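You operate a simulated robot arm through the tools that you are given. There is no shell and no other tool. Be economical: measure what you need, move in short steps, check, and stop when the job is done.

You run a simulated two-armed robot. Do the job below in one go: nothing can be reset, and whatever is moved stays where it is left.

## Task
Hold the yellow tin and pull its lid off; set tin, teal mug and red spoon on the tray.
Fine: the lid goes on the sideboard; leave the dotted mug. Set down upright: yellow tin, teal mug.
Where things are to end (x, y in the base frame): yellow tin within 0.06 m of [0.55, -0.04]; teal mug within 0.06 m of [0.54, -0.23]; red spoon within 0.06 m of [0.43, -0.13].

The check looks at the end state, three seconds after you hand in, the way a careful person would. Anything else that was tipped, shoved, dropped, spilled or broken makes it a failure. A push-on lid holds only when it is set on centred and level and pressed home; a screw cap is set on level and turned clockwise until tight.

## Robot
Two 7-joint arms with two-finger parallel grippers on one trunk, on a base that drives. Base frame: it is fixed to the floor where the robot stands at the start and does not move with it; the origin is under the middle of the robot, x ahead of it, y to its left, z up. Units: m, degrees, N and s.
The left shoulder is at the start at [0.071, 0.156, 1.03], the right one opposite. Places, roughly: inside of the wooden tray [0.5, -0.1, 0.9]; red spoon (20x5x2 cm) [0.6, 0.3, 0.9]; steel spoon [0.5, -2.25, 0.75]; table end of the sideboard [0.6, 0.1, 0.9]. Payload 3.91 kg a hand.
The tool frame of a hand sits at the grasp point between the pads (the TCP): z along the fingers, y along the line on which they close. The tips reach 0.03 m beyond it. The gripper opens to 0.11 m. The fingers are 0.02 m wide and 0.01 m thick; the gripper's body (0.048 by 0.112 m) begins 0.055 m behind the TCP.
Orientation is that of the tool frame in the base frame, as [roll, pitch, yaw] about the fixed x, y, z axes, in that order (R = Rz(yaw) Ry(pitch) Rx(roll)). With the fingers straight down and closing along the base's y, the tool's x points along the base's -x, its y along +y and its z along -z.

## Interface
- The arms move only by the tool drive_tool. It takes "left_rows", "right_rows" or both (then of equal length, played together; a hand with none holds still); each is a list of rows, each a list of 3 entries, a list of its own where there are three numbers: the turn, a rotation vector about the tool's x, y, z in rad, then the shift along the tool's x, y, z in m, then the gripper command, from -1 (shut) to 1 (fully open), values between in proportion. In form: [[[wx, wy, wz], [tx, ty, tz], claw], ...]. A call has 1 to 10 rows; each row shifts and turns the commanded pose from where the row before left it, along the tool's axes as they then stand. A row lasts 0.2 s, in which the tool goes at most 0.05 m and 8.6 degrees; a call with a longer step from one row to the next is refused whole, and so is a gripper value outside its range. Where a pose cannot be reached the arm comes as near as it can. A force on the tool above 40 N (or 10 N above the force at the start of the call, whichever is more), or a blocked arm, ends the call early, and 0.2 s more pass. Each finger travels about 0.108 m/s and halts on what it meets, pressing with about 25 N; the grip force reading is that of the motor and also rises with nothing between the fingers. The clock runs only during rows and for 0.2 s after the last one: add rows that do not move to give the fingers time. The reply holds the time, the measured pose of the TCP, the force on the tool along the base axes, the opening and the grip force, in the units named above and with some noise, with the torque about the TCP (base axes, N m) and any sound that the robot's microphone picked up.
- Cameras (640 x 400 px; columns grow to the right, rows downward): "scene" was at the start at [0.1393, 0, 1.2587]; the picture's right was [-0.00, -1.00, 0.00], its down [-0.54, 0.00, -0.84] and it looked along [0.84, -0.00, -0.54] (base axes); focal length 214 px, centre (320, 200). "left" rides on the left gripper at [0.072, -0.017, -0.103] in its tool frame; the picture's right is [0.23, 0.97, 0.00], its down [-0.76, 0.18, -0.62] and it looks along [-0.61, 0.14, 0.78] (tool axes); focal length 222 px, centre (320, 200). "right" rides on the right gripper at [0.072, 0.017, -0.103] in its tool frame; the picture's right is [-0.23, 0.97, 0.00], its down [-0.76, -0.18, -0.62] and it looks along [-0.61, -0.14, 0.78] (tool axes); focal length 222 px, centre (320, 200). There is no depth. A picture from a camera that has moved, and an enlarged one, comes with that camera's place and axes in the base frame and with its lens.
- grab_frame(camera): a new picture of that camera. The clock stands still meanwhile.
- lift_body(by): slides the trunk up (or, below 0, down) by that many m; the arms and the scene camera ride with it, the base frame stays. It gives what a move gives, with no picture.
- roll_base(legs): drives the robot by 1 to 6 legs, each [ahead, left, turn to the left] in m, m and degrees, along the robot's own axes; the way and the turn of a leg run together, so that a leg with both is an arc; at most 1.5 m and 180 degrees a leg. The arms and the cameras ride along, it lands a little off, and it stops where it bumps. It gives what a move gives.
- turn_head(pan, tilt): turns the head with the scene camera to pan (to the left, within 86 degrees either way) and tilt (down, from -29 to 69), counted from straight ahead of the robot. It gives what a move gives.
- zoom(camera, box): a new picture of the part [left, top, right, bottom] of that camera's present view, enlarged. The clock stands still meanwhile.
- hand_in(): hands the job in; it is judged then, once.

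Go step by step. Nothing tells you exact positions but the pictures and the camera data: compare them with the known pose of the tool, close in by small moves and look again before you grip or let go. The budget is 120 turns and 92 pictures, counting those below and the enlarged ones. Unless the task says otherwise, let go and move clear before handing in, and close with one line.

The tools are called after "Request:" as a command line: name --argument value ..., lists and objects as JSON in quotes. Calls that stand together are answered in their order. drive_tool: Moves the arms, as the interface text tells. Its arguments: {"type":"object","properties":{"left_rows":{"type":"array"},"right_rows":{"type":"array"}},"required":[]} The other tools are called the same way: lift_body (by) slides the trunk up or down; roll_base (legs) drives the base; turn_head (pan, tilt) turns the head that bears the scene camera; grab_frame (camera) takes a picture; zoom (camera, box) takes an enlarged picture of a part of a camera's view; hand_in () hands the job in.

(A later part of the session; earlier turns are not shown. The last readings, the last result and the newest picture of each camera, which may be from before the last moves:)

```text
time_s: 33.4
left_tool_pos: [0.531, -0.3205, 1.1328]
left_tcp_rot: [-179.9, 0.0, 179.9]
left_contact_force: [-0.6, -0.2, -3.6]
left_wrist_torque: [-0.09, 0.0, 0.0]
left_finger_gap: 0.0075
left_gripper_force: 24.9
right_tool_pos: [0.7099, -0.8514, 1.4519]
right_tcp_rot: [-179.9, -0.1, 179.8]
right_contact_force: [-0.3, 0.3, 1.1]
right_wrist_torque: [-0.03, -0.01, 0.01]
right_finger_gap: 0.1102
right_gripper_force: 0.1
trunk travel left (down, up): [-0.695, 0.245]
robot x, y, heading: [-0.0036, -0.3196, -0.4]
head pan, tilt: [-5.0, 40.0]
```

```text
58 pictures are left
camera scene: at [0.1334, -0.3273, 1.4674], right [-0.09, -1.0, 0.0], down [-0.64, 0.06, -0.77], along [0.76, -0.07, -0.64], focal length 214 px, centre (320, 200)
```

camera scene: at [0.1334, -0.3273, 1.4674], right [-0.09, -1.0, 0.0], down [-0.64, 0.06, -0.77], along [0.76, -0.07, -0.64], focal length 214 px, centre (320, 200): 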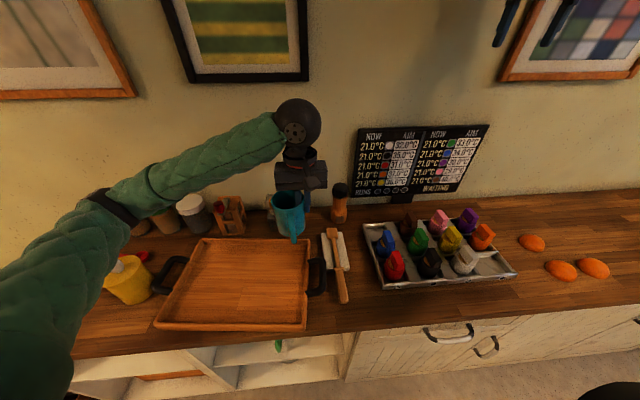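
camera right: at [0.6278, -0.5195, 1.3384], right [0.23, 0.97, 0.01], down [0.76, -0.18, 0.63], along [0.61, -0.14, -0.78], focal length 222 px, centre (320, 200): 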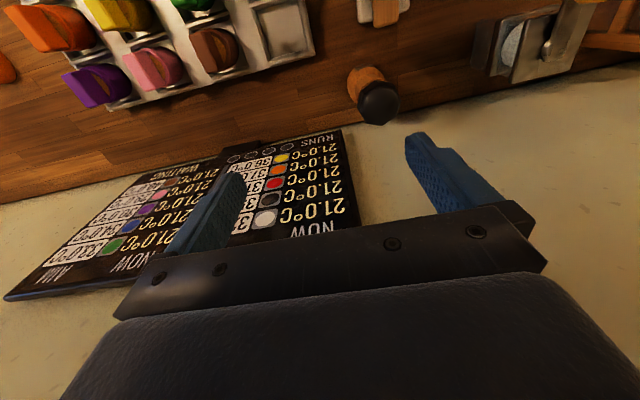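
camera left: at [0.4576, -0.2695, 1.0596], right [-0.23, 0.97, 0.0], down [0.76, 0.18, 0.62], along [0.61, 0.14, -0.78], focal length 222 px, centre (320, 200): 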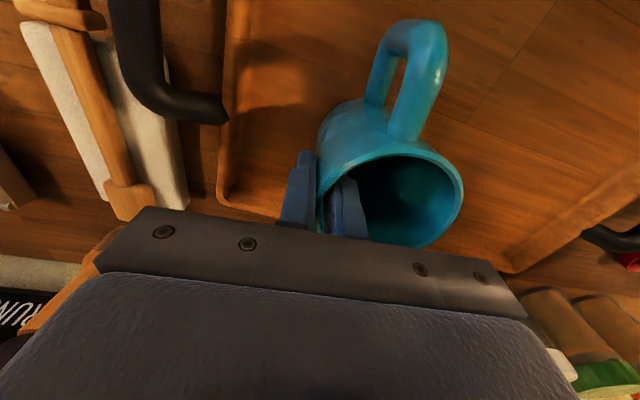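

Request:
drive_tool --left_rows '[[[0, 0, 0], [0, 0, -0.03], -1], [[0, 0, 0], [0, 0, -0.04], -1], [[0, 0, 0], [0, 0, -0.03], -1]]'

Request:
roll_base --legs '[[-0.27, 0, 0]]'

Request:
drive_tool --left_rows '[[[0, 0, 0], [-0.03, 0.005, 0], -1], [[0, 0, 0], [-0.045, 0.01, 0], -1], [[0, 0, 0], [-0.045, 0.01, 0], -1], [[0, 0, 0], [-0.045, 0.01, 0], -1], [[0, 0, 0], [-0.045, 0.01, 0], -1], [[0, 0, 0], [-0.04, 0.01, 0], -1], [[0, 0, 0], [-0.02, 0.01, 0], -1], [[0, 0, 0], [0, 0, 0], -1]]'

Request:
grab_frame --camera "scene"

```text
time_s: 34.1
left_tool_pos: [0.529, -0.3252, 1.2336]
left_tcp_rot: [179.9, -0.1, 179.9]
left_contact_force: [0.5, 0.1, -3.1]
left_wrist_torque: [-0.09, -0.03, -0.01]
left_finger_gap: 0.0072
left_gripper_force: 24.8
right_tool_pos: [0.7089, -0.854, 1.4486]
right_tcp_rot: [-179.9, 0.0, 179.9]
right_contact_force: [0.3, -0.6, -0.2]
right_wrist_torque: [0.01, -0.02, 0.01]
right_finger_gap: 0.1099
right_gripper_force: 0.1
trunk travel left (down, up): [-0.695, 0.245]
robot x, y, heading: [0.0031, -0.3206, 0.1]
head pan, tilt: [-5.0, 40.0]
```

```text
time_s: 36.1
left_tool_pos: [0.2583, -0.3237, 1.2314]
left_tcp_rot: [-180.0, 0.0, 179.9]
left_contact_force: [-1.1, 0.4, -3.3]
left_wrist_torque: [-0.12, -0.03, 0.01]
left_finger_gap: 0.0073
left_gripper_force: 25.1
right_tool_pos: [0.4391, -0.8542, 1.4486]
right_tcp_rot: [-180.0, 0.0, 179.9]
right_contact_force: [-0.6, 0.1, -0.5]
right_wrist_torque: [-0.01, 0.01, -0.02]
right_finger_gap: 0.1101
right_gripper_force: 0.0
trunk travel left (down, up): [-0.695, 0.245]
robot x, y, heading: [-0.273, -0.3213, -0.2]
head pan, tilt: [-5.0, 40.0]
```

```text
time_s: 37.9
left_tool_pos: [0.5273, -0.2582, 1.2327]
left_tcp_rot: [-179.9, 0.0, 180.0]
left_contact_force: [0.1, -0.2, -2.9]
left_wrist_torque: [-0.07, -0.04, 0.02]
left_finger_gap: 0.0072
left_gripper_force: 25.2
right_tool_pos: [0.4399, -0.8539, 1.4502]
right_tcp_rot: [-180.0, 0.0, 179.8]
right_contact_force: [-0.2, -0.2, -0.1]
right_wrist_torque: [0.02, -0.02, 0.0]
right_finger_gap: 0.1101
right_gripper_force: 0.1
trunk travel left (down, up): [-0.695, 0.245]
robot x, y, heading: [-0.2729, -0.3195, -0.1]
head pan, tilt: [-5.0, 40.0]
```

```text
57 pictures are left
camera scene: at [-0.1368, -0.3293, 1.4672], right [-0.09, -1.0, 0.0], down [-0.64, 0.06, -0.77], along [0.76, -0.07, -0.64], focal length 214 px, centre (320, 200)
```

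scene: 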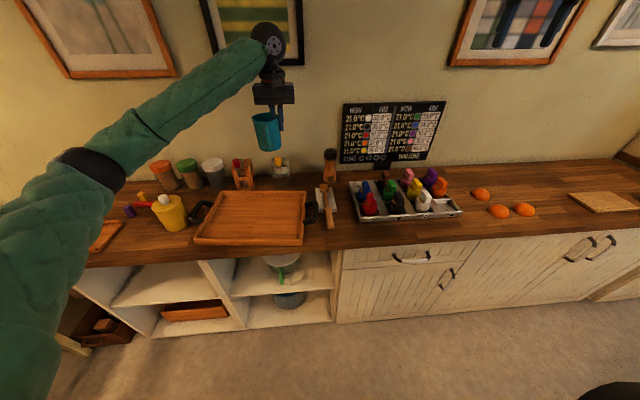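

The elbow is now well in front of the sideboard. Lowering with a check on the way.

Request:
drive_tool --left_rows '[[[0, 0, 0], [-0.003, 0.004, 0.03], -1], [[0, 0, 0], [0, 0, 0.04], -1], [[0, 0, 0], [0, 0, 0.04], -1], [[0, 0, 0], [0, 0, 0.04], -1], [[0, 0, 0], [0, 0, 0.04], -1], [[0, 0, 0], [0, 0, 0.03], -1], [[0, 0, 0], [0, 0, 0.02], -1], [[0, 0, 0], [0, 0, 0], -1]]'

Request:
grab_frame --camera "scene"

```text
time_s: 39.7
left_tool_pos: [0.53, -0.2564, 0.9932]
left_tcp_rot: [180.0, 0.0, 179.9]
left_contact_force: [-0.4, 0.0, -3.8]
left_wrist_torque: [-0.1, -0.07, -0.02]
left_finger_gap: 0.007
left_gripper_force: 25.3
right_tool_pos: [0.439, -0.8534, 1.4484]
right_tcp_rot: [-180.0, 0.1, 179.9]
right_contact_force: [-0.7, -0.2, 0.1]
right_wrist_torque: [-0.01, -0.03, 0.0]
right_finger_gap: 0.1099
right_gripper_force: 0.1
trunk travel left (down, up): [-0.695, 0.245]
robot x, y, heading: [-0.2721, -0.3217, -0.1]
head pan, tilt: [-5.0, 40.0]
```

```text
56 pictures are left
camera scene: at [-0.1367, -0.3292, 1.4672], right [-0.09, -1.0, 0.0], down [-0.64, 0.06, -0.77], along [0.76, -0.07, -0.64], focal length 214 px, centre (320, 200)
```

scene: 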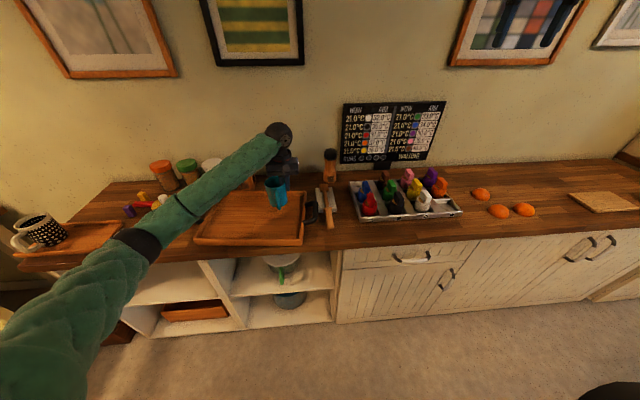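

No contact. Continuing down to the floor.

Request:
drive_tool --left_rows '[[[0, 0, 0], [0, 0, 0.012], -1], [[0, 0, 0], [0, 0, 0.012], -1], [[0, 0, 0], [0, 0, 0.008], -1], [[0, 0, 0], [0, 0, 0.004], -1], [[0, 0, 0], [0, 0, 0], -1]]'

Request:
zoom --camera "scene" --box '[130, 120, 340, 260]'

```text
time_s: 40.9
left_tool_pos: [0.5304, -0.257, 0.9569]
left_tcp_rot: [180.0, 0.0, 180.0]
left_contact_force: [0.1, -0.1, 0.9]
left_wrist_torque: [0.2, -0.12, -0.04]
left_finger_gap: 0.0074
left_gripper_force: 25.2
right_tool_pos: [0.4389, -0.8521, 1.449]
right_tcp_rot: [-179.9, 0.0, 179.9]
right_contact_force: [-0.7, -0.5, 0.0]
right_wrist_torque: [0.0, 0.01, -0.04]
right_finger_gap: 0.1099
right_gripper_force: 0.1
trunk travel left (down, up): [-0.695, 0.245]
robot x, y, heading: [-0.2689, -0.3198, -0.3]
head pan, tilt: [-5.0, 40.0]
```

```text
2.86 times, centred on (235, 190) of scene
camera zoom: at [-0.1367, -0.3291, 1.4673], right [-0.09, -1.0, 0.0], down [-0.64, 0.06, -0.77], along [0.76, -0.07, -0.64], focal length 613 px, centre (563, 229)
```

zoom: 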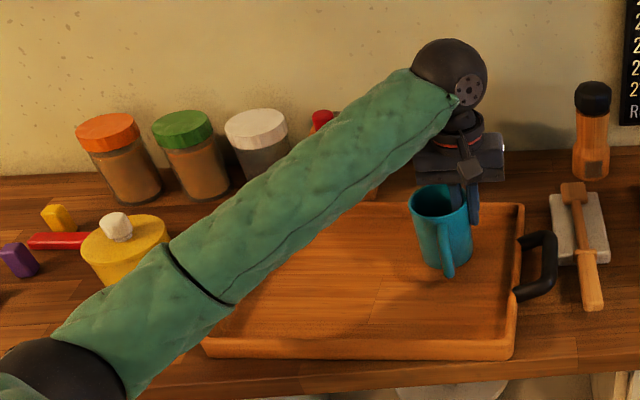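

The force changed sign, so the mug stands on the tray floor. Releasing slightly and lifting out.

Request:
drive_tool --left_rows '[[[0, 0, 0], [0, 0, 0], -0.7], [[0, 0, 0], [0, 0, 0], -0.55], [[0, 0, 0], [0, 0, 0], -0.55], [[0, 0, 0], [0, 0, -0.01], -0.55], [[0, 0, 0], [0, 0, -0.03], -0.55], [[0, 0, 0], [0, 0, -0.04], -0.55], [[0, 0, 0], [0, 0, -0.045], -0.55], [[0, 0, 0], [0, 0, -0.045], -0.55], [[0, 0, 0], [0, 0, -0.045], -0.5]]'

Request:
grab_frame --camera "scene"

Request:
grab_frame --camera "left"

```text
time_s: 42.9
left_tool_pos: [0.5277, -0.254, 1.1736]
left_tcp_rot: [-179.9, 0.0, 179.8]
left_contact_force: [-0.4, 0.7, -1.2]
left_wrist_torque: [-0.02, -0.01, 0.0]
left_finger_gap: 0.0276
left_gripper_force: 0.1
right_tool_pos: [0.437, -0.854, 1.4507]
right_tcp_rot: [-180.0, -0.1, 180.0]
right_contact_force: [1.5, 0.1, 0.8]
right_wrist_torque: [0.01, -0.04, 0.0]
right_finger_gap: 0.1098
right_gripper_force: 0.1
trunk travel left (down, up): [-0.695, 0.245]
robot x, y, heading: [-0.2736, -0.324, -0.2]
head pan, tilt: [-5.0, 40.0]
```

```text
54 pictures are left
camera scene: at [-0.138, -0.3294, 1.4672], right [-0.09, -1.0, 0.0], down [-0.64, 0.06, -0.77], along [0.76, -0.07, -0.64], focal length 214 px, centre (320, 200)
```

scene: 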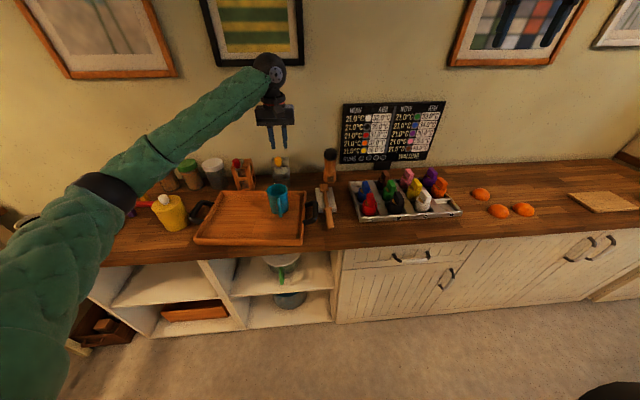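

```text
53 pictures are left
camera left: at [0.4549, -0.2713, 1.2769], right [-0.23, 0.97, 0.0], down [0.76, 0.18, 0.62], along [0.61, 0.14, -0.78], focal length 222 px, centre (320, 200)
```

left: 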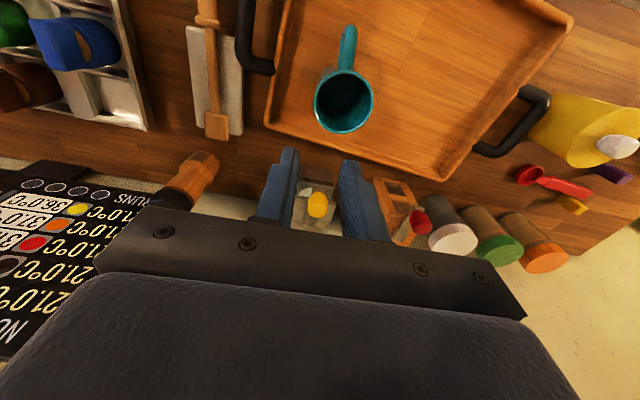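

The teal mug stands upright on the tray at about (0.53, −0.22). Next is the spoon: I'll roll the base left and turn the gripper 90° above it.

Request:
roll_base --legs '[[0, 0.48, 0]]'

Request:
drive_tool --left_rows '[[[0, 0, 0.1428], [0, 0, 0], 0], [[0, 0, 0.1428], [0, 0, 0], 0], [[0, 0, 0.1428], [0, 0, 0], 0], [[0, 0, 0.1428], [0, 0, 0], 0], [[0, 0, 0.1428], [0, 0, 0], 0], [[0, 0, 0.1428], [0, 0, 0], 0], [[0, 0, 0.1428], [0, 0, 0], 0], [[0, 0, 0.1428], [0, 0, 0], 0], [[0, 0, 0.1428], [0, 0, 0], 0], [[0, 0, 0.1428], [0, 0, 0], 0]]'

Request:
drive_tool --left_rows '[[[0, 0, 0.1428], [0, -0.02, 0], 0], [[0, 0, 0], [0, -0.04, 0], 0], [[0, 0, 0], [0, 0, 0], 0]]'

Request:
turn_head --pan 8 --tilt 40

Request:
grab_frame --camera "scene"

Request:
grab_frame --camera "left"

```text
time_s: 45.7
left_tool_pos: [0.527, 0.2262, 1.1728]
left_tcp_rot: [-180.0, 0.0, -179.7]
left_contact_force: [-1.7, 0.7, -0.8]
left_wrist_torque: [-0.02, 0.0, 0.03]
left_finger_gap: 0.0276
left_gripper_force: 0.0
right_tool_pos: [0.4418, -0.3739, 1.4499]
right_tcp_rot: [-179.9, 0.0, -179.7]
right_contact_force: [0.7, 0.4, -0.2]
right_wrist_torque: [-0.01, -0.03, 0.02]
right_finger_gap: 0.1102
right_gripper_force: 0.0
trunk travel left (down, up): [-0.695, 0.245]
robot x, y, heading: [-0.2733, 0.1553, 0.3]
head pan, tilt: [-5.0, 40.0]
```

```text
time_s: 47.9
left_tool_pos: [0.5282, 0.2248, 1.1733]
left_tcp_rot: [179.9, -0.1, 98.4]
left_contact_force: [0.4, -0.2, -0.1]
left_wrist_torque: [0.02, 0.0, -0.03]
left_finger_gap: 0.0548
left_gripper_force: 0.1
right_tool_pos: [0.4422, -0.372, 1.45]
right_tcp_rot: [-179.9, -0.1, -179.6]
right_contact_force: [0.9, 0.7, 0.3]
right_wrist_torque: [0.01, -0.01, -0.02]
right_finger_gap: 0.1101
right_gripper_force: 0.1
trunk travel left (down, up): [-0.695, 0.245]
robot x, y, heading: [-0.2745, 0.1502, 0.3]
head pan, tilt: [-5.0, 40.0]
```

```text
time_s: 48.7
left_tool_pos: [0.4695, 0.2233, 1.173]
left_tcp_rot: [-180.0, -0.1, 90.3]
left_contact_force: [-0.2, -0.5, 0.5]
left_wrist_torque: [0.01, 0.01, 0.0]
left_finger_gap: 0.0549
left_gripper_force: 0.1
right_tool_pos: [0.4437, -0.3731, 1.4492]
right_tcp_rot: [-180.0, 0.0, -179.7]
right_contact_force: [-0.1, 0.4, -0.4]
right_wrist_torque: [0.01, -0.01, 0.01]
right_finger_gap: 0.1099
right_gripper_force: 0.0
trunk travel left (down, up): [-0.695, 0.245]
robot x, y, heading: [-0.2718, 0.1575, 0.2]
head pan, tilt: [-5.0, 40.0]
```

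```text
time_s: 49.5
left_tool_pos: [0.4687, 0.2231, 1.1732]
left_tcp_rot: [-180.0, -0.1, 90.5]
left_contact_force: [0.7, -0.7, 0.3]
left_wrist_torque: [0.01, 0.0, -0.01]
left_finger_gap: 0.055
left_gripper_force: 0.1
right_tool_pos: [0.4427, -0.3728, 1.4499]
right_tcp_rot: [-179.9, 0.0, -179.7]
right_contact_force: [-0.7, 0.1, -0.1]
right_wrist_torque: [-0.02, -0.02, 0.02]
right_finger_gap: 0.1099
right_gripper_force: 0.1
trunk travel left (down, up): [-0.695, 0.245]
robot x, y, heading: [-0.2717, 0.1518, 0.5]
head pan, tilt: [8.0, 40.0]
```

```text
52 pictures are left
camera scene: at [-0.1384, 0.1655, 1.4673], right [0.14, -0.99, 0.0], down [-0.64, -0.09, -0.77], along [0.76, 0.11, -0.64], focal length 214 px, centre (320, 200)
```

scene: 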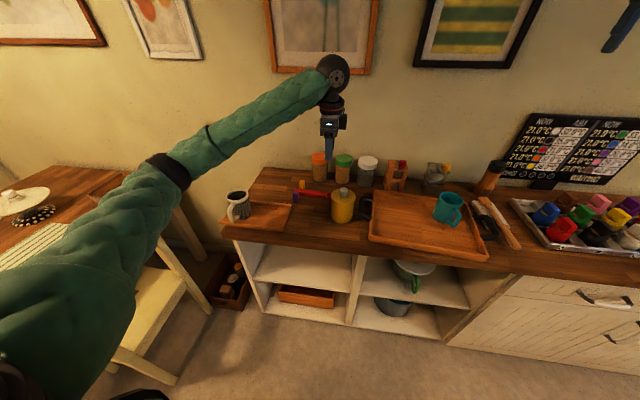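

```text
51 pictures are left
camera left: at [0.4506, 0.2956, 1.2772], right [0.97, 0.23, 0.0], down [0.18, -0.76, 0.62], along [0.14, -0.61, -0.78], focal length 222 px, centre (320, 200)
```

left: 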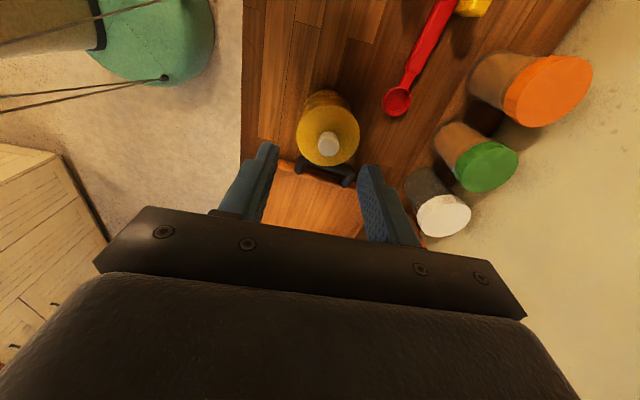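

The spoon's bowl is at about (0.605, 0.222), with its handle running toward (0.617, 0.31) and tilted about 7° from y. I'll align and move above the handle.

Request:
drive_tool --left_rows '[[[0, 0, 0.13], [0, 0, 0], 0], [[0, 0, 0], [0.017, 0.027, 0.03], 0], [[0, 0, 0], [0.017, 0.027, 0.03], 0], [[0, 0, 0], [0.017, 0.027, 0.03], 0], [[0, 0, 0], [0.017, 0.027, 0.03], 0], [[0, 0, 0], [0.017, 0.027, 0.03], 0], [[0, 0, 0], [0, 0, 0.02], 0], [[0, 0, 0], [0, 0, 0], 0]]'

Request:
grab_frame --camera "left"

Request:
zoom --camera "scene" --box '[250, 110, 390, 230]'

```text
time_s: 51.2
left_tool_pos: [0.6113, 0.2895, 1.0013]
left_tcp_rot: [180.0, 0.0, 82.9]
left_contact_force: [0.6, -0.2, -0.6]
left_wrist_torque: [-0.02, 0.01, -0.01]
left_finger_gap: 0.0552
left_gripper_force: 0.0
right_tool_pos: [0.442, -0.3734, 1.4493]
right_tcp_rot: [-180.0, 0.0, -179.7]
right_contact_force: [0.6, 0.6, 0.0]
right_wrist_torque: [-0.01, -0.01, -0.01]
right_finger_gap: 0.1098
right_gripper_force: 0.1
trunk travel left (down, up): [-0.695, 0.245]
robot x, y, heading: [-0.273, 0.1539, 0.2]
head pan, tilt: [8.0, 40.0]
```

```text
50 pictures are left
camera left: at [0.6033, 0.364, 1.1052], right [0.99, 0.11, 0.0], down [0.08, -0.78, 0.62], along [0.07, -0.62, -0.78], focal length 222 px, centre (320, 200)
```

left: 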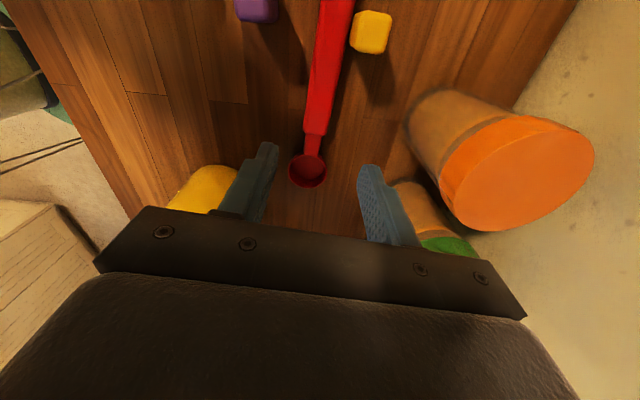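

```text
3.33 times, centred on (320, 170) of scene
camera zoom: at [-0.1382, 0.1654, 1.4672], right [0.15, -0.99, 0.0], down [-0.64, -0.09, -0.77], along [0.76, 0.11, -0.64], focal length 715 px, centre (320, 300)
```

zoom: 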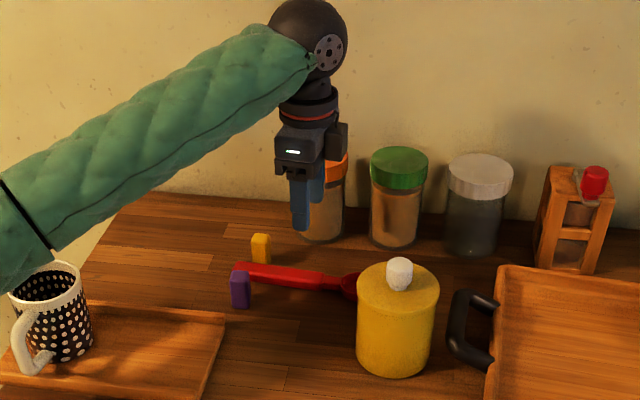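

The handle crosses at x≈0.610. I'll shift 1 cm along it, narrow the fingers and descend, watching the force.

Request:
drive_tool --left_rows '[[[0, 0, -0.06], [0.012, -0.002, 0.03], -0.2], [[0, 0, 0], [0, 0, 0.03], -0.2], [[0, 0, 0], [0, 0, 0.025], -0.2], [[0, 0, 0], [0, 0, 0.01], -0.2], [[0, 0, 0], [0, 0, 0.005], -0.2], [[0, 0, 0], [0, 0, 0], -0.2]]'

Request:
grab_frame --camera "left"

Request:
zoom --camera "scene" --box '[280, 140, 360, 210]'

```text
time_s: 52.6
left_tool_pos: [0.6112, 0.3027, 0.9028]
left_tcp_rot: [180.0, 0.0, 86.2]
left_contact_force: [-0.4, -0.4, -0.6]
left_wrist_torque: [0.02, 0.03, 0.02]
left_finger_gap: 0.044
left_gripper_force: 0.1
right_tool_pos: [0.4419, -0.373, 1.4481]
right_tcp_rot: [-179.9, 0.0, -179.7]
right_contact_force: [0.1, -0.2, -0.3]
right_wrist_torque: [0.0, 0.01, 0.01]
right_finger_gap: 0.1099
right_gripper_force: 0.0
trunk travel left (down, up): [-0.695, 0.245]
robot x, y, heading: [-0.2732, 0.1524, 0.2]
head pan, tilt: [8.0, 40.0]
```

```text
48 pictures are left
camera left: at [0.5979, 0.3758, 1.0063], right [0.99, 0.16, 0.0], down [0.13, -0.77, 0.62], along [0.1, -0.61, -0.78], focal length 222 px, centre (320, 200)
```

left: 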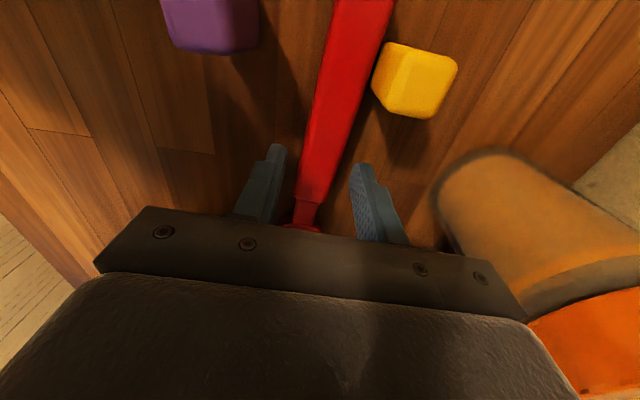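

```text
5.71 times, centred on (320, 175) of scene
camera zoom: at [-0.1382, 0.1656, 1.4672], right [0.15, -0.99, 0.0], down [-0.64, -0.09, -0.77], along [0.76, 0.11, -0.64], focal length 1226 px, centre (320, 343)
```

zoom: 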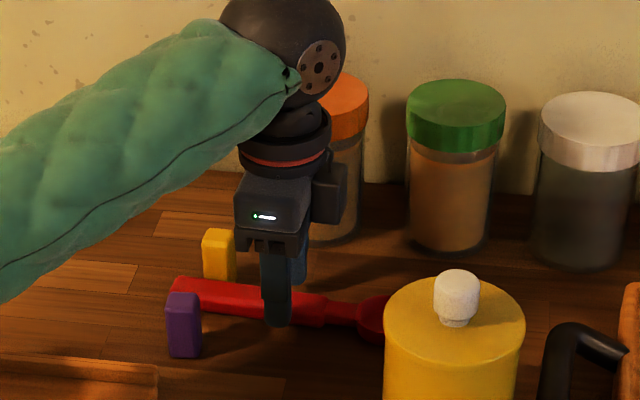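

Fingers straddle the handle. Going down a little more, then closing.

Request:
drive_tool --left_rows '[[[0, 0, 0.05], [0, 0, 0.004], -0.2], [[0, 0, 0], [0, 0, 0.003], -0.2], [[0, 0, 0], [0, 0, 0], -0.2]]'

Request:
drive_tool --left_rows '[[[0, 0, 0], [0, 0, 0], -0.6], [[0, 0, 0], [0, 0, 0], -1], [[0, 0, 0], [0, 0, 0], -1], [[0, 0, 0], [0, 0, 0], -1]]'

```text
time_s: 53.5
left_tool_pos: [0.6112, 0.3015, 0.8956]
left_tcp_rot: [179.9, 0.0, 83.4]
left_contact_force: [0.3, -0.6, -0.1]
left_wrist_torque: [0.0, -0.03, -0.01]
left_finger_gap: 0.0439
left_gripper_force: 0.0
right_tool_pos: [0.4429, -0.3735, 1.4487]
right_tcp_rot: [-179.9, 0.0, -179.7]
right_contact_force: [-1.1, 0.4, 0.0]
right_wrist_torque: [-0.01, 0.01, 0.01]
right_finger_gap: 0.1099
right_gripper_force: 0.0
trunk travel left (down, up): [-0.695, 0.245]
robot x, y, heading: [-0.273, 0.1543, 0.2]
head pan, tilt: [8.0, 40.0]
```

```text
time_s: 54.5
left_tool_pos: [0.6111, 0.3021, 0.8958]
left_tcp_rot: [180.0, 0.1, 83.5]
left_contact_force: [-0.7, -0.1, -0.2]
left_wrist_torque: [0.02, 0.01, -0.02]
left_finger_gap: 0.0258
left_gripper_force: 24.8
right_tool_pos: [0.4426, -0.3728, 1.4501]
right_tcp_rot: [180.0, 0.1, -179.7]
right_contact_force: [0.1, 0.2, 0.2]
right_wrist_torque: [0.01, -0.01, -0.04]
right_finger_gap: 0.1099
right_gripper_force: 0.0
trunk travel left (down, up): [-0.695, 0.245]
robot x, y, heading: [-0.2742, 0.1516, 0.3]
head pan, tilt: [8.0, 40.0]
```

Gripped at 2.6 cm. Lifting straight up.

Request:
drive_tool --left_rows '[[[0, 0, 0], [0, 0, -0.01], -1], [[0, 0, 0], [0, 0, -0.02], -1], [[0, 0, 0], [0, 0, -0.03], -1], [[0, 0, 0], [0, 0, -0.04], -1], [[0, 0, 0], [0, 0, -0.045], -1], [[0, 0, 0], [0, 0, -0.045], -1], [[0, 0, 0], [0, 0, -0.035], -1], [[0, 0, 0], [0, 0, 0], -1]]'

Request:
zoom --camera "scene" --box '[220, 90, 400, 230]'

```text
time_s: 56.2
left_tool_pos: [0.6126, 0.3026, 1.1207]
left_tcp_rot: [-179.8, 0.0, 83.5]
left_contact_force: [0.9, -1.1, -0.3]
left_wrist_torque: [-0.01, 0.0, 0.0]
left_finger_gap: 0.0261
left_gripper_force: 25.4
right_tool_pos: [0.443, -0.3725, 1.4489]
right_tcp_rot: [180.0, -0.1, -179.6]
right_contact_force: [0.2, -0.1, -0.1]
right_wrist_torque: [-0.02, 0.01, 0.01]
right_finger_gap: 0.1098
right_gripper_force: 0.1
trunk travel left (down, up): [-0.695, 0.245]
robot x, y, heading: [-0.2719, 0.1539, 0.2]
head pan, tilt: [8.0, 40.0]
```

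```text
2.86 times, centred on (310, 160) of scene
camera zoom: at [-0.1375, 0.1656, 1.4671], right [0.14, -0.99, 0.0], down [-0.64, -0.09, -0.77], along [0.76, 0.11, -0.64], focal length 613 px, centre (349, 314)
```

zoom: 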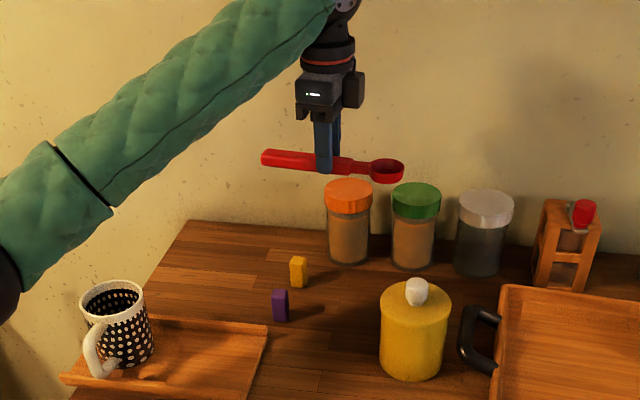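

The spoon is held level. Rolling the base right to bring it over the tray.

Request:
roll_base --legs '[[0, -0.395, 0]]'

Request:
drive_tool --left_rows '[[[0, 0, 0], [-0.003, -0.03, 0], -1], [[0, 0, 0], [-0.005, -0.045, 0], -1], [[0, 0, 0], [-0.005, -0.045, 0], -1], [[0, 0, 0], [-0.005, -0.04, 0], -1], [[0, 0, 0], [-0.003, -0.03, 0], -1], [[0, 0, 0], [0, 0, 0.03], -1], [[0, 0, 0], [0, 0, 0.04], -1], [[0, 0, 0], [0, 0, 0.04], -1], [[0, 0, 0], [0, 0, 0.03], -1], [[0, 0, 0], [0, 0, 0], -1]]'

Request:
grab_frame --camera "left"

Request:
grab_frame --camera "scene"

```text
time_s: 58.7
left_tool_pos: [0.6142, -0.0908, 1.12]
left_tcp_rot: [-180.0, 0.0, 83.8]
left_contact_force: [-0.3, -0.7, -0.1]
left_wrist_torque: [-0.01, 0.0, -0.01]
left_finger_gap: 0.0257
left_gripper_force: 25.3
right_tool_pos: [0.4485, -0.7681, 1.4498]
right_tcp_rot: [180.0, -0.1, -179.3]
right_contact_force: [0.2, 0.7, -0.2]
right_wrist_torque: [0.0, 0.0, 0.02]
right_finger_gap: 0.1101
right_gripper_force: 0.1
trunk travel left (down, up): [-0.695, 0.245]
robot x, y, heading: [-0.2657, -0.2404, 1.0]
head pan, tilt: [8.0, 40.0]
```

```text
time_s: 60.9
left_tool_pos: [0.4231, -0.0917, 0.9802]
left_tcp_rot: [180.0, 0.1, 83.7]
left_contact_force: [0.3, 0.5, -0.9]
left_wrist_torque: [-0.01, 0.02, 0.0]
left_finger_gap: 0.0261
left_gripper_force: 24.9
right_tool_pos: [0.4478, -0.7686, 1.45]
right_tcp_rot: [-179.9, 0.0, -179.3]
right_contact_force: [0.2, 0.2, -0.4]
right_wrist_torque: [0.0, 0.0, -0.02]
right_finger_gap: 0.1103
right_gripper_force: 0.1
trunk travel left (down, up): [-0.695, 0.245]
robot x, y, heading: [-0.2677, -0.2442, 0.7]
head pan, tilt: [8.0, 40.0]
```

```text
45 pictures are left
camera left: at [0.4138, -0.0172, 1.0834], right [0.99, 0.12, 0.0], down [0.09, -0.78, 0.62], along [0.08, -0.62, -0.78], focal length 222 px, centre (320, 200)
```

left: 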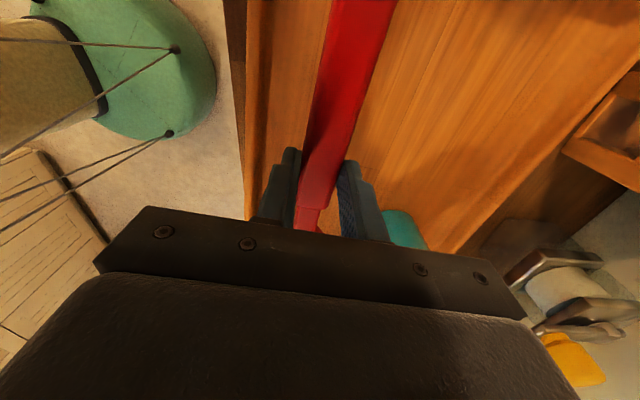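

```text
44 pictures are left
camera scene: at [-0.1351, -0.2323, 1.4673], right [0.15, -0.99, 0.0], down [-0.64, -0.1, -0.77], along [0.76, 0.12, -0.64], focal length 214 px, centre (320, 200)
```

scene: 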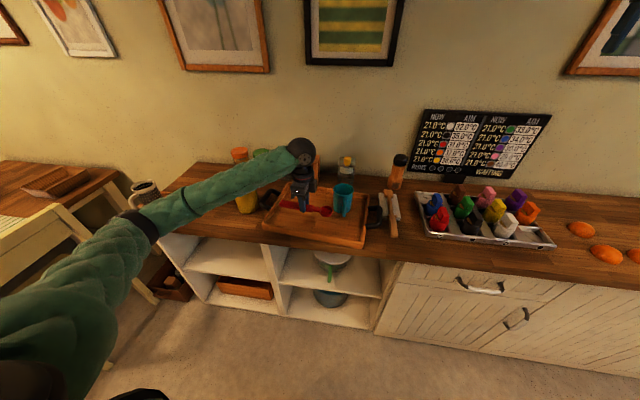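

Request:
zoom --camera "scene" --box '[120, 130, 380, 270]'

```text
2.46 times, centred on (250, 200) of scene
camera zoom: at [-0.1351, -0.2323, 1.4673], right [0.15, -0.99, 0.0], down [-0.64, -0.1, -0.77], along [0.76, 0.12, -0.64], focal length 528 px, centre (492, 200)
```

zoom: 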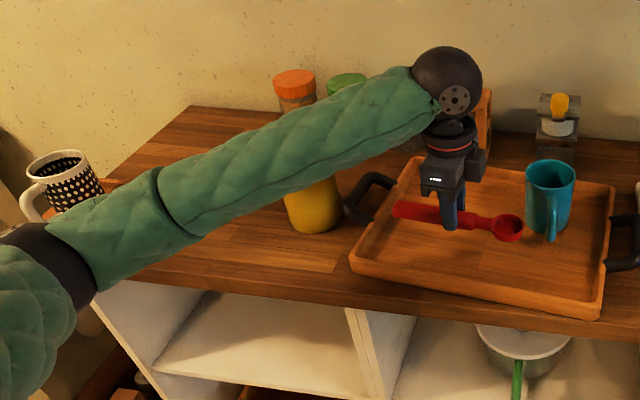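

The forearm passes close over the tin, so I'll back the base another 0.18 m to straighten the arm before lowering.

Request:
drive_tool --left_rows '[[[0, 0, 0], [0, 0, -0.04], -1], [[0, 0, 0], [0, 0, -0.04], -1], [[0, 0, 0], [0, 0, -0.03], -1]]'

Request:
roll_base --legs '[[-0.18, 0, -0.7]]'

Request:
drive_tool --left_rows '[[[0, 0, 0], [0.004, 0.03, 0], -1], [[0, 0, 0], [0.005, 0.045, 0], -1], [[0, 0, 0], [0.005, 0.045, 0], -1], [[0, 0, 0], [0.004, 0.035, 0], -1], [[0, 0, 0], [0.002, 0.025, 0], -1], [[0, 0, 0], [0, 0, 0.03], -1], [[0, 0, 0], [0, 0, 0.04], -1], [[0, 0, 0], [0, 0, 0.03], -1], [[0, 0, 0], [0, 0, 0.01], -1], [[0, 0, 0], [0, 0, 0], -1]]'

Request:
zoom --camera "scene" --box '[120, 90, 400, 250]'

```text
time_s: 61.7
left_tool_pos: [0.4234, -0.0913, 1.0884]
left_tcp_rot: [180.0, 0.0, 83.9]
left_contact_force: [0.7, 0.0, -0.6]
left_wrist_torque: [0.01, -0.01, -0.03]
left_finger_gap: 0.026
left_gripper_force: 25.1
right_tool_pos: [0.4494, -0.7665, 1.4508]
right_tcp_rot: [179.9, 0.0, -179.3]
right_contact_force: [-0.2, 0.2, 0.2]
right_wrist_torque: [0.0, 0.03, 0.01]
right_finger_gap: 0.1101
right_gripper_force: 0.0
trunk travel left (down, up): [-0.695, 0.245]
robot x, y, heading: [-0.2681, -0.2469, 0.5]
head pan, tilt: [8.0, 40.0]
```

```text
time_s: 63.3
left_tool_pos: [0.2413, -0.102, 1.0885]
left_tcp_rot: [-179.9, 0.0, 83.0]
left_contact_force: [-0.3, 0.3, 0.0]
left_wrist_torque: [0.01, -0.03, -0.02]
left_finger_gap: 0.0261
left_gripper_force: 25.0
right_tool_pos: [0.2577, -0.7775, 1.4506]
right_tcp_rot: [179.9, 0.0, 179.8]
right_contact_force: [1.0, -0.4, -0.1]
right_wrist_torque: [-0.01, -0.04, 0.01]
right_finger_gap: 0.1098
right_gripper_force: 0.1
trunk travel left (down, up): [-0.695, 0.245]
robot x, y, heading: [-0.4499, -0.2468, -0.5]
head pan, tilt: [8.0, 40.0]
```

```text
time_s: 65.5
left_tool_pos: [0.4255, -0.103, 0.9794]
left_tcp_rot: [180.0, 0.0, 83.1]
left_contact_force: [0.3, 0.3, -0.2]
left_wrist_torque: [0.02, -0.02, 0.01]
left_finger_gap: 0.0261
left_gripper_force: 24.9
right_tool_pos: [0.258, -0.778, 1.4492]
right_tcp_rot: [180.0, 0.0, 180.0]
right_contact_force: [0.1, 0.0, -0.2]
right_wrist_torque: [-0.01, 0.0, -0.05]
right_finger_gap: 0.1101
right_gripper_force: 0.1
trunk travel left (down, up): [-0.695, 0.245]
robot x, y, heading: [-0.4492, -0.2486, -0.4]
head pan, tilt: [8.0, 40.0]
```

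```text
2.29 times, centred on (260, 170) of scene
camera zoom: at [-0.3174, -0.235, 1.4672], right [0.14, -0.99, 0.0], down [-0.64, -0.09, -0.77], along [0.76, 0.11, -0.64], focal length 490 px, centre (457, 269)
```

zoom: 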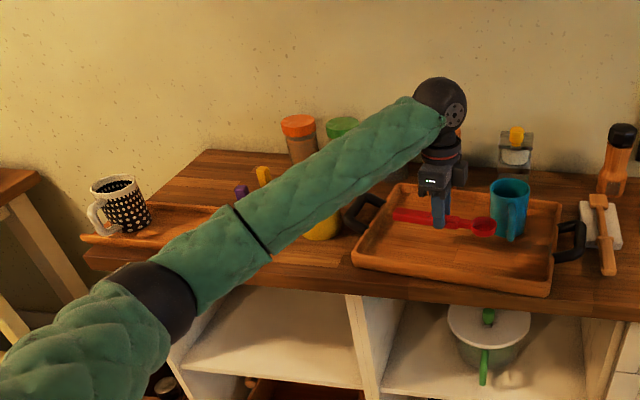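

The arm now passes in front of the tin. Lowering the spoon to the floor.

Request:
drive_tool --left_rows '[[[0, 0, 0], [0, 0, 0.025], -1], [[0, 0, 0], [0, 0, 0.025], -1], [[0, 0, 0], [0, 0, 0.012], -1], [[0, 0, 0], [0, 0, 0.004], -1], [[0, 0, 0], [0, 0, 0.002], -1], [[0, 0, 0], [0, 0, 0], -1]]'

Request:
zoom --camera "scene" --box '[250, 150, 390, 250]'

```text
time_s: 66.9
left_tool_pos: [0.4237, -0.1035, 0.9098]
left_tcp_rot: [-179.9, 0.0, 83.1]
left_contact_force: [0.0, 0.1, -0.6]
left_wrist_torque: [0.0, 0.03, 0.02]
left_finger_gap: 0.026
left_gripper_force: 25.1
right_tool_pos: [0.2582, -0.7774, 1.4492]
right_tcp_rot: [-180.0, 0.0, -180.0]
right_contact_force: [-0.2, 1.0, -0.2]
right_wrist_torque: [0.02, 0.03, -0.01]
right_finger_gap: 0.1099
right_gripper_force: 0.0
trunk travel left (down, up): [-0.695, 0.245]
robot x, y, heading: [-0.4555, -0.2453, -0.1]
head pan, tilt: [8.0, 40.0]
```

```text
4.00 times, centred on (320, 200) of scene
camera zoom: at [-0.3173, -0.2348, 1.4672], right [0.14, -0.99, 0.0], down [-0.64, -0.09, -0.77], along [0.76, 0.11, -0.64], focal length 858 px, centre (320, 200)
```

zoom: 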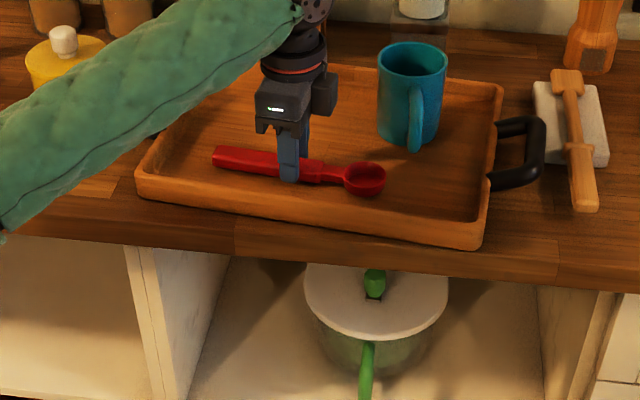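

Request:
drive_tool --left_rows '[[[0, 0, 0], [0, 0, 0.002], -1], [[0, 0, 0], [0, 0, 0.002], -1], [[0, 0, 0], [0, 0, 0], -1]]'

```text
time_s: 67.7
left_tool_pos: [0.4226, -0.1031, 0.9073]
left_tcp_rot: [180.0, 0.0, 83.1]
left_contact_force: [0.9, 0.1, 4.0]
left_wrist_torque: [-0.13, -0.04, 0.01]
left_finger_gap: 0.0258
left_gripper_force: 24.6
right_tool_pos: [0.2585, -0.7782, 1.4493]
right_tcp_rot: [179.9, 0.0, 180.0]
right_contact_force: [0.2, -0.8, 0.2]
right_wrist_torque: [-0.01, -0.03, 0.01]
right_finger_gap: 0.1096
right_gripper_force: 0.0
trunk travel left (down, up): [-0.695, 0.245]
robot x, y, heading: [-0.4554, -0.2465, 0.3]
head pan, tilt: [8.0, 40.0]
```

Contact with the floor. Releasing and lifting clear.

Request:
drive_tool --left_rows '[[[0, 0, 0], [0, 0, -0.001], -0.4], [[0, 0, 0], [0, 0, 0], -0.2], [[0, 0, 0], [0, 0, 0], -0.2], [[0, 0, 0], [0, 0, -0.015], -0.2], [[0, 0, 0], [0, 0, -0.03], -0.2], [[0, 0, 0], [0, 0, -0.045], -0.2], [[0, 0, 0], [0, 0, -0.045], -0.2], [[0, 0, 0], [0, 0, -0.045], -0.2], [[0, 0, 0], [0, 0, -0.045], -0.2]]'

Request:
zoom --camera "scene" --box '[200, 130, 400, 250]'

```text
time_s: 69.7
left_tool_pos: [0.4222, -0.1031, 1.1347]
left_tcp_rot: [-179.9, 0.0, 83.1]
left_contact_force: [-0.4, -0.8, 0.0]
left_wrist_torque: [0.0, -0.04, 0.02]
left_finger_gap: 0.0439
left_gripper_force: 0.0
right_tool_pos: [0.2586, -0.7777, 1.45]
right_tcp_rot: [180.0, 0.1, 179.9]
right_contact_force: [-0.6, 0.3, -0.3]
right_wrist_torque: [0.05, -0.03, -0.02]
right_finger_gap: 0.11
right_gripper_force: 0.0
trunk travel left (down, up): [-0.695, 0.245]
robot x, y, heading: [-0.4524, -0.2439, 0.1]
head pan, tilt: [8.0, 40.0]
```

```text
3.20 times, centred on (300, 190) of scene
camera zoom: at [-0.3186, -0.2351, 1.4672], right [0.14, -0.99, 0.0], down [-0.64, -0.09, -0.77], along [0.76, 0.11, -0.64], focal length 686 px, centre (384, 232)
```

zoom: 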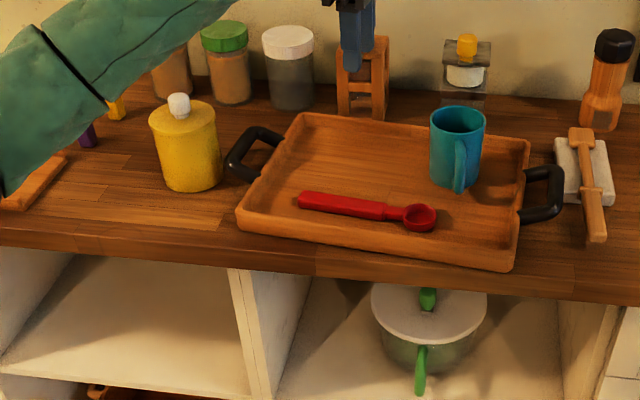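

The spoon and mug lie as wanted. Now the tin: the left hand will grip it from the front, tilted 60° from vertical, while the right pulls the knob. I'll first raise and straighten the left hand and bring the base in front of the tin.

Request:
drive_tool --left_rows '[[[0, 0, -0.145], [0, 0, -0.02], 0], [[0, 0, -0.145], [0, 0, -0.02], 0], [[0, 0, -0.145], [0, 0, -0.02], 0.5], [[0, 0, -0.145], [0, 0, -0.02], 1], [[0, 0, -0.145], [0, 0, -0.02], 1], [[0, 0, -0.145], [0, 0, -0.02], 1], [[0, 0, -0.145], [0, 0, -0.02], 1], [[0, 0, -0.145], [0, 0, -0.02], 1], [[0, 0, -0.145], [0, 0, 0], 1], [[0, 0, -0.145], [0, 0, 0], 1]]'

Request:
drive_tool --left_rows '[[[0, 0, -0.145], [0.03, 0, 0], 1], [[0, 0, -0.097], [0.03, 0, 0], 1], [[0, 0, 0], [0.04, 0, 0], 1], [[0, 0, 0], [0.04, 0, 0], 1], [[0, 0, 0], [0, 0, 0], 1]]'

Request:
roll_base --legs '[[0, 0.44, 0], [0.08, 0, 0]]'

Request:
lift_body --by -0.2

Request:
grab_frame --camera "scene"

```text
time_s: 71.9
left_tool_pos: [0.4247, -0.1047, 1.2931]
left_tcp_rot: [-180.0, -0.1, 166.2]
left_contact_force: [0.2, 0.5, -0.1]
left_wrist_torque: [0.0, -0.01, 0.02]
left_finger_gap: 0.11
left_gripper_force: 0.1
right_tool_pos: [0.2591, -0.7775, 1.4496]
right_tcp_rot: [179.9, 0.0, 179.9]
right_contact_force: [0.4, -0.6, -0.3]
right_wrist_torque: [0.02, 0.02, 0.02]
right_finger_gap: 0.1101
right_gripper_force: 0.1
trunk travel left (down, up): [-0.695, 0.245]
robot x, y, heading: [-0.4563, -0.2451, -0.4]
head pan, tilt: [8.0, 40.0]
```

```text
time_s: 73.1
left_tool_pos: [0.2834, -0.0936, 1.2923]
left_tcp_rot: [-179.9, -0.1, -180.0]
left_contact_force: [0.1, 0.8, -0.4]
left_wrist_torque: [-0.02, 0.01, 0.0]
left_finger_gap: 0.1097
left_gripper_force: 0.1
right_tool_pos: [0.2598, -0.7786, 1.4489]
right_tcp_rot: [180.0, -0.1, 179.9]
right_contact_force: [-0.1, -0.2, -0.2]
right_wrist_torque: [-0.01, -0.01, -0.01]
right_finger_gap: 0.11
right_gripper_force: 0.1
trunk travel left (down, up): [-0.695, 0.245]
robot x, y, heading: [-0.4516, -0.2441, -0.3]
head pan, tilt: [8.0, 40.0]
```

```text
time_s: 76.3
left_tool_pos: [0.3636, 0.3355, 1.2926]
left_tcp_rot: [-180.0, -0.1, 180.0]
left_contact_force: [0.3, -0.5, 0.4]
left_wrist_torque: [-0.01, 0.0, -0.03]
left_finger_gap: 0.1102
left_gripper_force: 0.0
right_tool_pos: [0.3367, -0.3483, 1.4493]
right_tcp_rot: [-179.9, 0.0, 179.8]
right_contact_force: [0.3, 0.0, -0.4]
right_wrist_torque: [-0.01, 0.0, 0.0]
right_finger_gap: 0.11
right_gripper_force: 0.0
trunk travel left (down, up): [-0.695, 0.245]
robot x, y, heading: [-0.3719, 0.1862, -0.3]
head pan, tilt: [8.0, 40.0]
```

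```text
time_s: 78.5
left_tool_pos: [0.3632, 0.3353, 1.0922]
left_tcp_rot: [180.0, -0.1, 179.9]
left_contact_force: [0.2, 0.3, -0.3]
left_wrist_torque: [0.02, 0.0, 0.01]
left_finger_gap: 0.1101
left_gripper_force: 0.2
right_tool_pos: [0.3369, -0.3485, 1.2496]
right_tcp_rot: [180.0, 0.0, 179.8]
right_contact_force: [-0.8, 0.6, -0.4]
right_wrist_torque: [0.02, -0.04, -0.01]
right_finger_gap: 0.1102
right_gripper_force: 0.1
trunk travel left (down, up): [-0.495, 0.445]
robot x, y, heading: [-0.3708, 0.1851, 0.0]
head pan, tilt: [8.0, 40.0]
```

```text
39 pictures are left
camera scene: at [-0.2381, 0.1951, 1.2674], right [0.14, -0.99, 0.0], down [-0.64, -0.09, -0.77], along [0.76, 0.1, -0.64], focal length 214 px, centre (320, 200)
```

scene: 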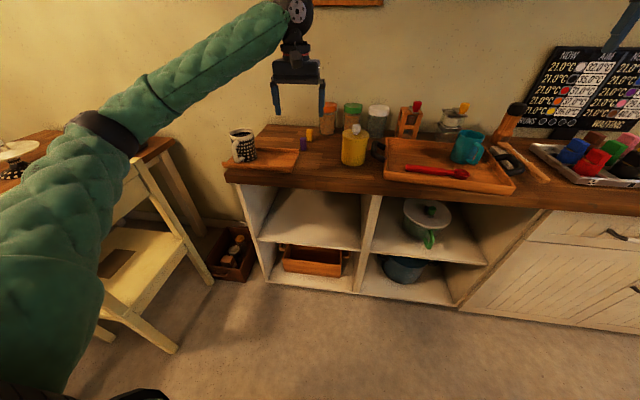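

Now I'll tilt the left hand 60° forward while moving it in front of the tin.

Request:
drive_tool --left_rows '[[[0, -0.131, 0], [0, -0.017, 0], 1], [[0, -0.131, 0], [0, -0.017, 0], 1], [[0, -0.131, 0], [0, -0.017, 0], 1], [[0, -0.131, 0], [0, -0.017, 0], 1], [[0, -0.131, 0], [0, -0.017, 0], 1], [[0, -0.131, 0], [0, -0.017, 0], 1], [[0, -0.131, 0], [0, -0.017, 0], 1], [[0, -0.131, 0], [0, -0.015, 0], 1], [[0, 0, 0], [0, 0, 0], 1]]'

Request:
grab_frame --camera "scene"

Request:
grab_frame --camera "left"

```text
time_s: 80.5
left_tool_pos: [0.3623, 0.2027, 1.0936]
left_tcp_rot: [180.0, 60.1, 179.9]
left_contact_force: [0.6, 0.6, 0.2]
left_wrist_torque: [-0.01, 0.0, 0.02]
left_finger_gap: 0.11
left_gripper_force: 0.1
right_tool_pos: [0.3369, -0.349, 1.2504]
right_tcp_rot: [-180.0, -0.1, 179.8]
right_contact_force: [0.3, -0.1, -0.5]
right_wrist_torque: [-0.01, 0.01, -0.02]
right_finger_gap: 0.1099
right_gripper_force: 0.0
trunk travel left (down, up): [-0.495, 0.445]
robot x, y, heading: [-0.374, 0.1843, -0.3]
head pan, tilt: [8.0, 40.0]
```

```text
38 pictures are left
camera scene: at [-0.2381, 0.1953, 1.2673], right [0.14, -0.99, 0.0], down [-0.64, -0.09, -0.77], along [0.76, 0.1, -0.64], focal length 214 px, centre (320, 200)
```

scene: 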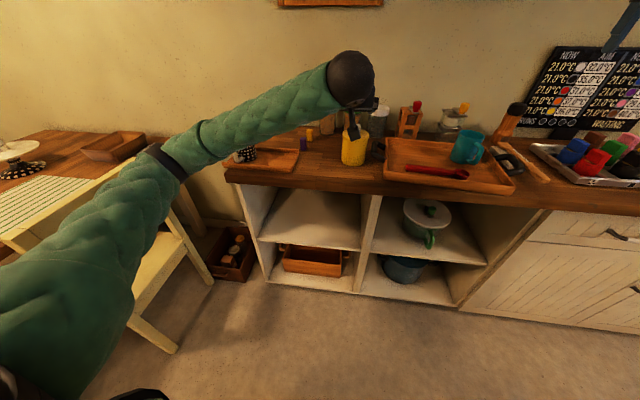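

```text
37 pictures are left
camera left: at [0.2355, 0.1849, 1.0812], right [-0.11, 0.97, -0.2], down [-0.16, 0.18, 0.97], along [0.98, 0.14, 0.14], focal length 222 px, centre (320, 200)
```

left: 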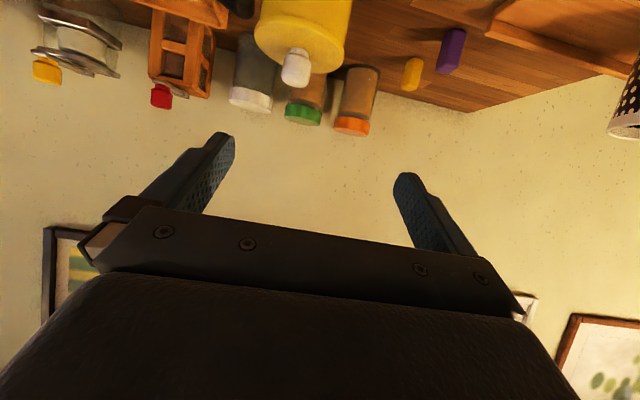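

The knob now seems to be at about (0.48, 0.175). I'll measure it more precisely with an enlarged view.

Request:
zoom --camera "scene" --box '[300, 90, 410, 180]'

Request:
zoom --camera "left" --box '[220, 0, 400, 120]'

```text
4.44 times, centred on (355, 135) of scene
camera zoom: at [-0.2381, 0.1953, 1.2673], right [0.14, -0.99, 0.0], down [-0.64, -0.09, -0.77], along [0.76, 0.1, -0.64], focal length 953 px, centre (164, 489)
```

zoom: 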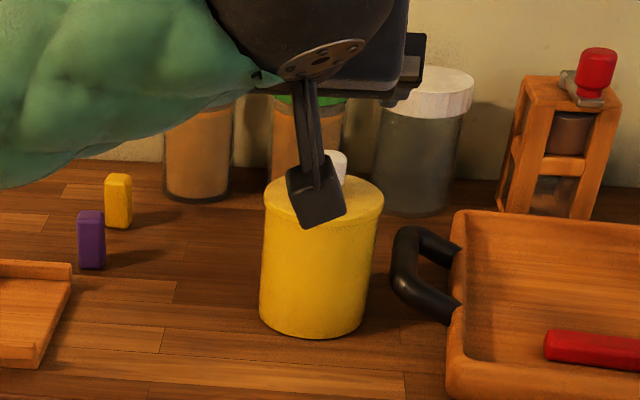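

```text
3.33 times, centred on (310, 60) of left
camera zoom: at [0.2355, 0.1849, 1.0812], right [-0.11, 0.97, -0.2], down [-0.16, 0.18, 0.97], along [0.98, 0.14, 0.14], focal length 740 px, centre (353, 667)
```

zoom: 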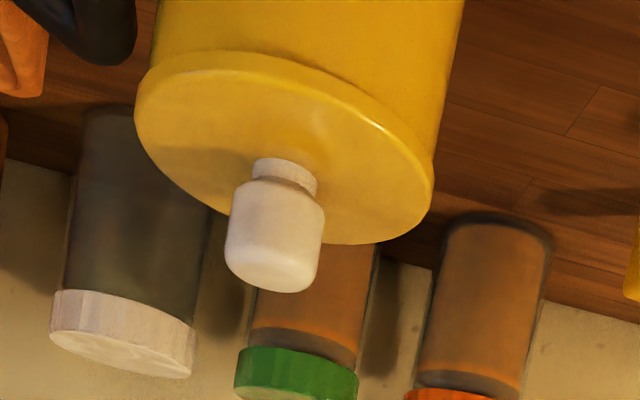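

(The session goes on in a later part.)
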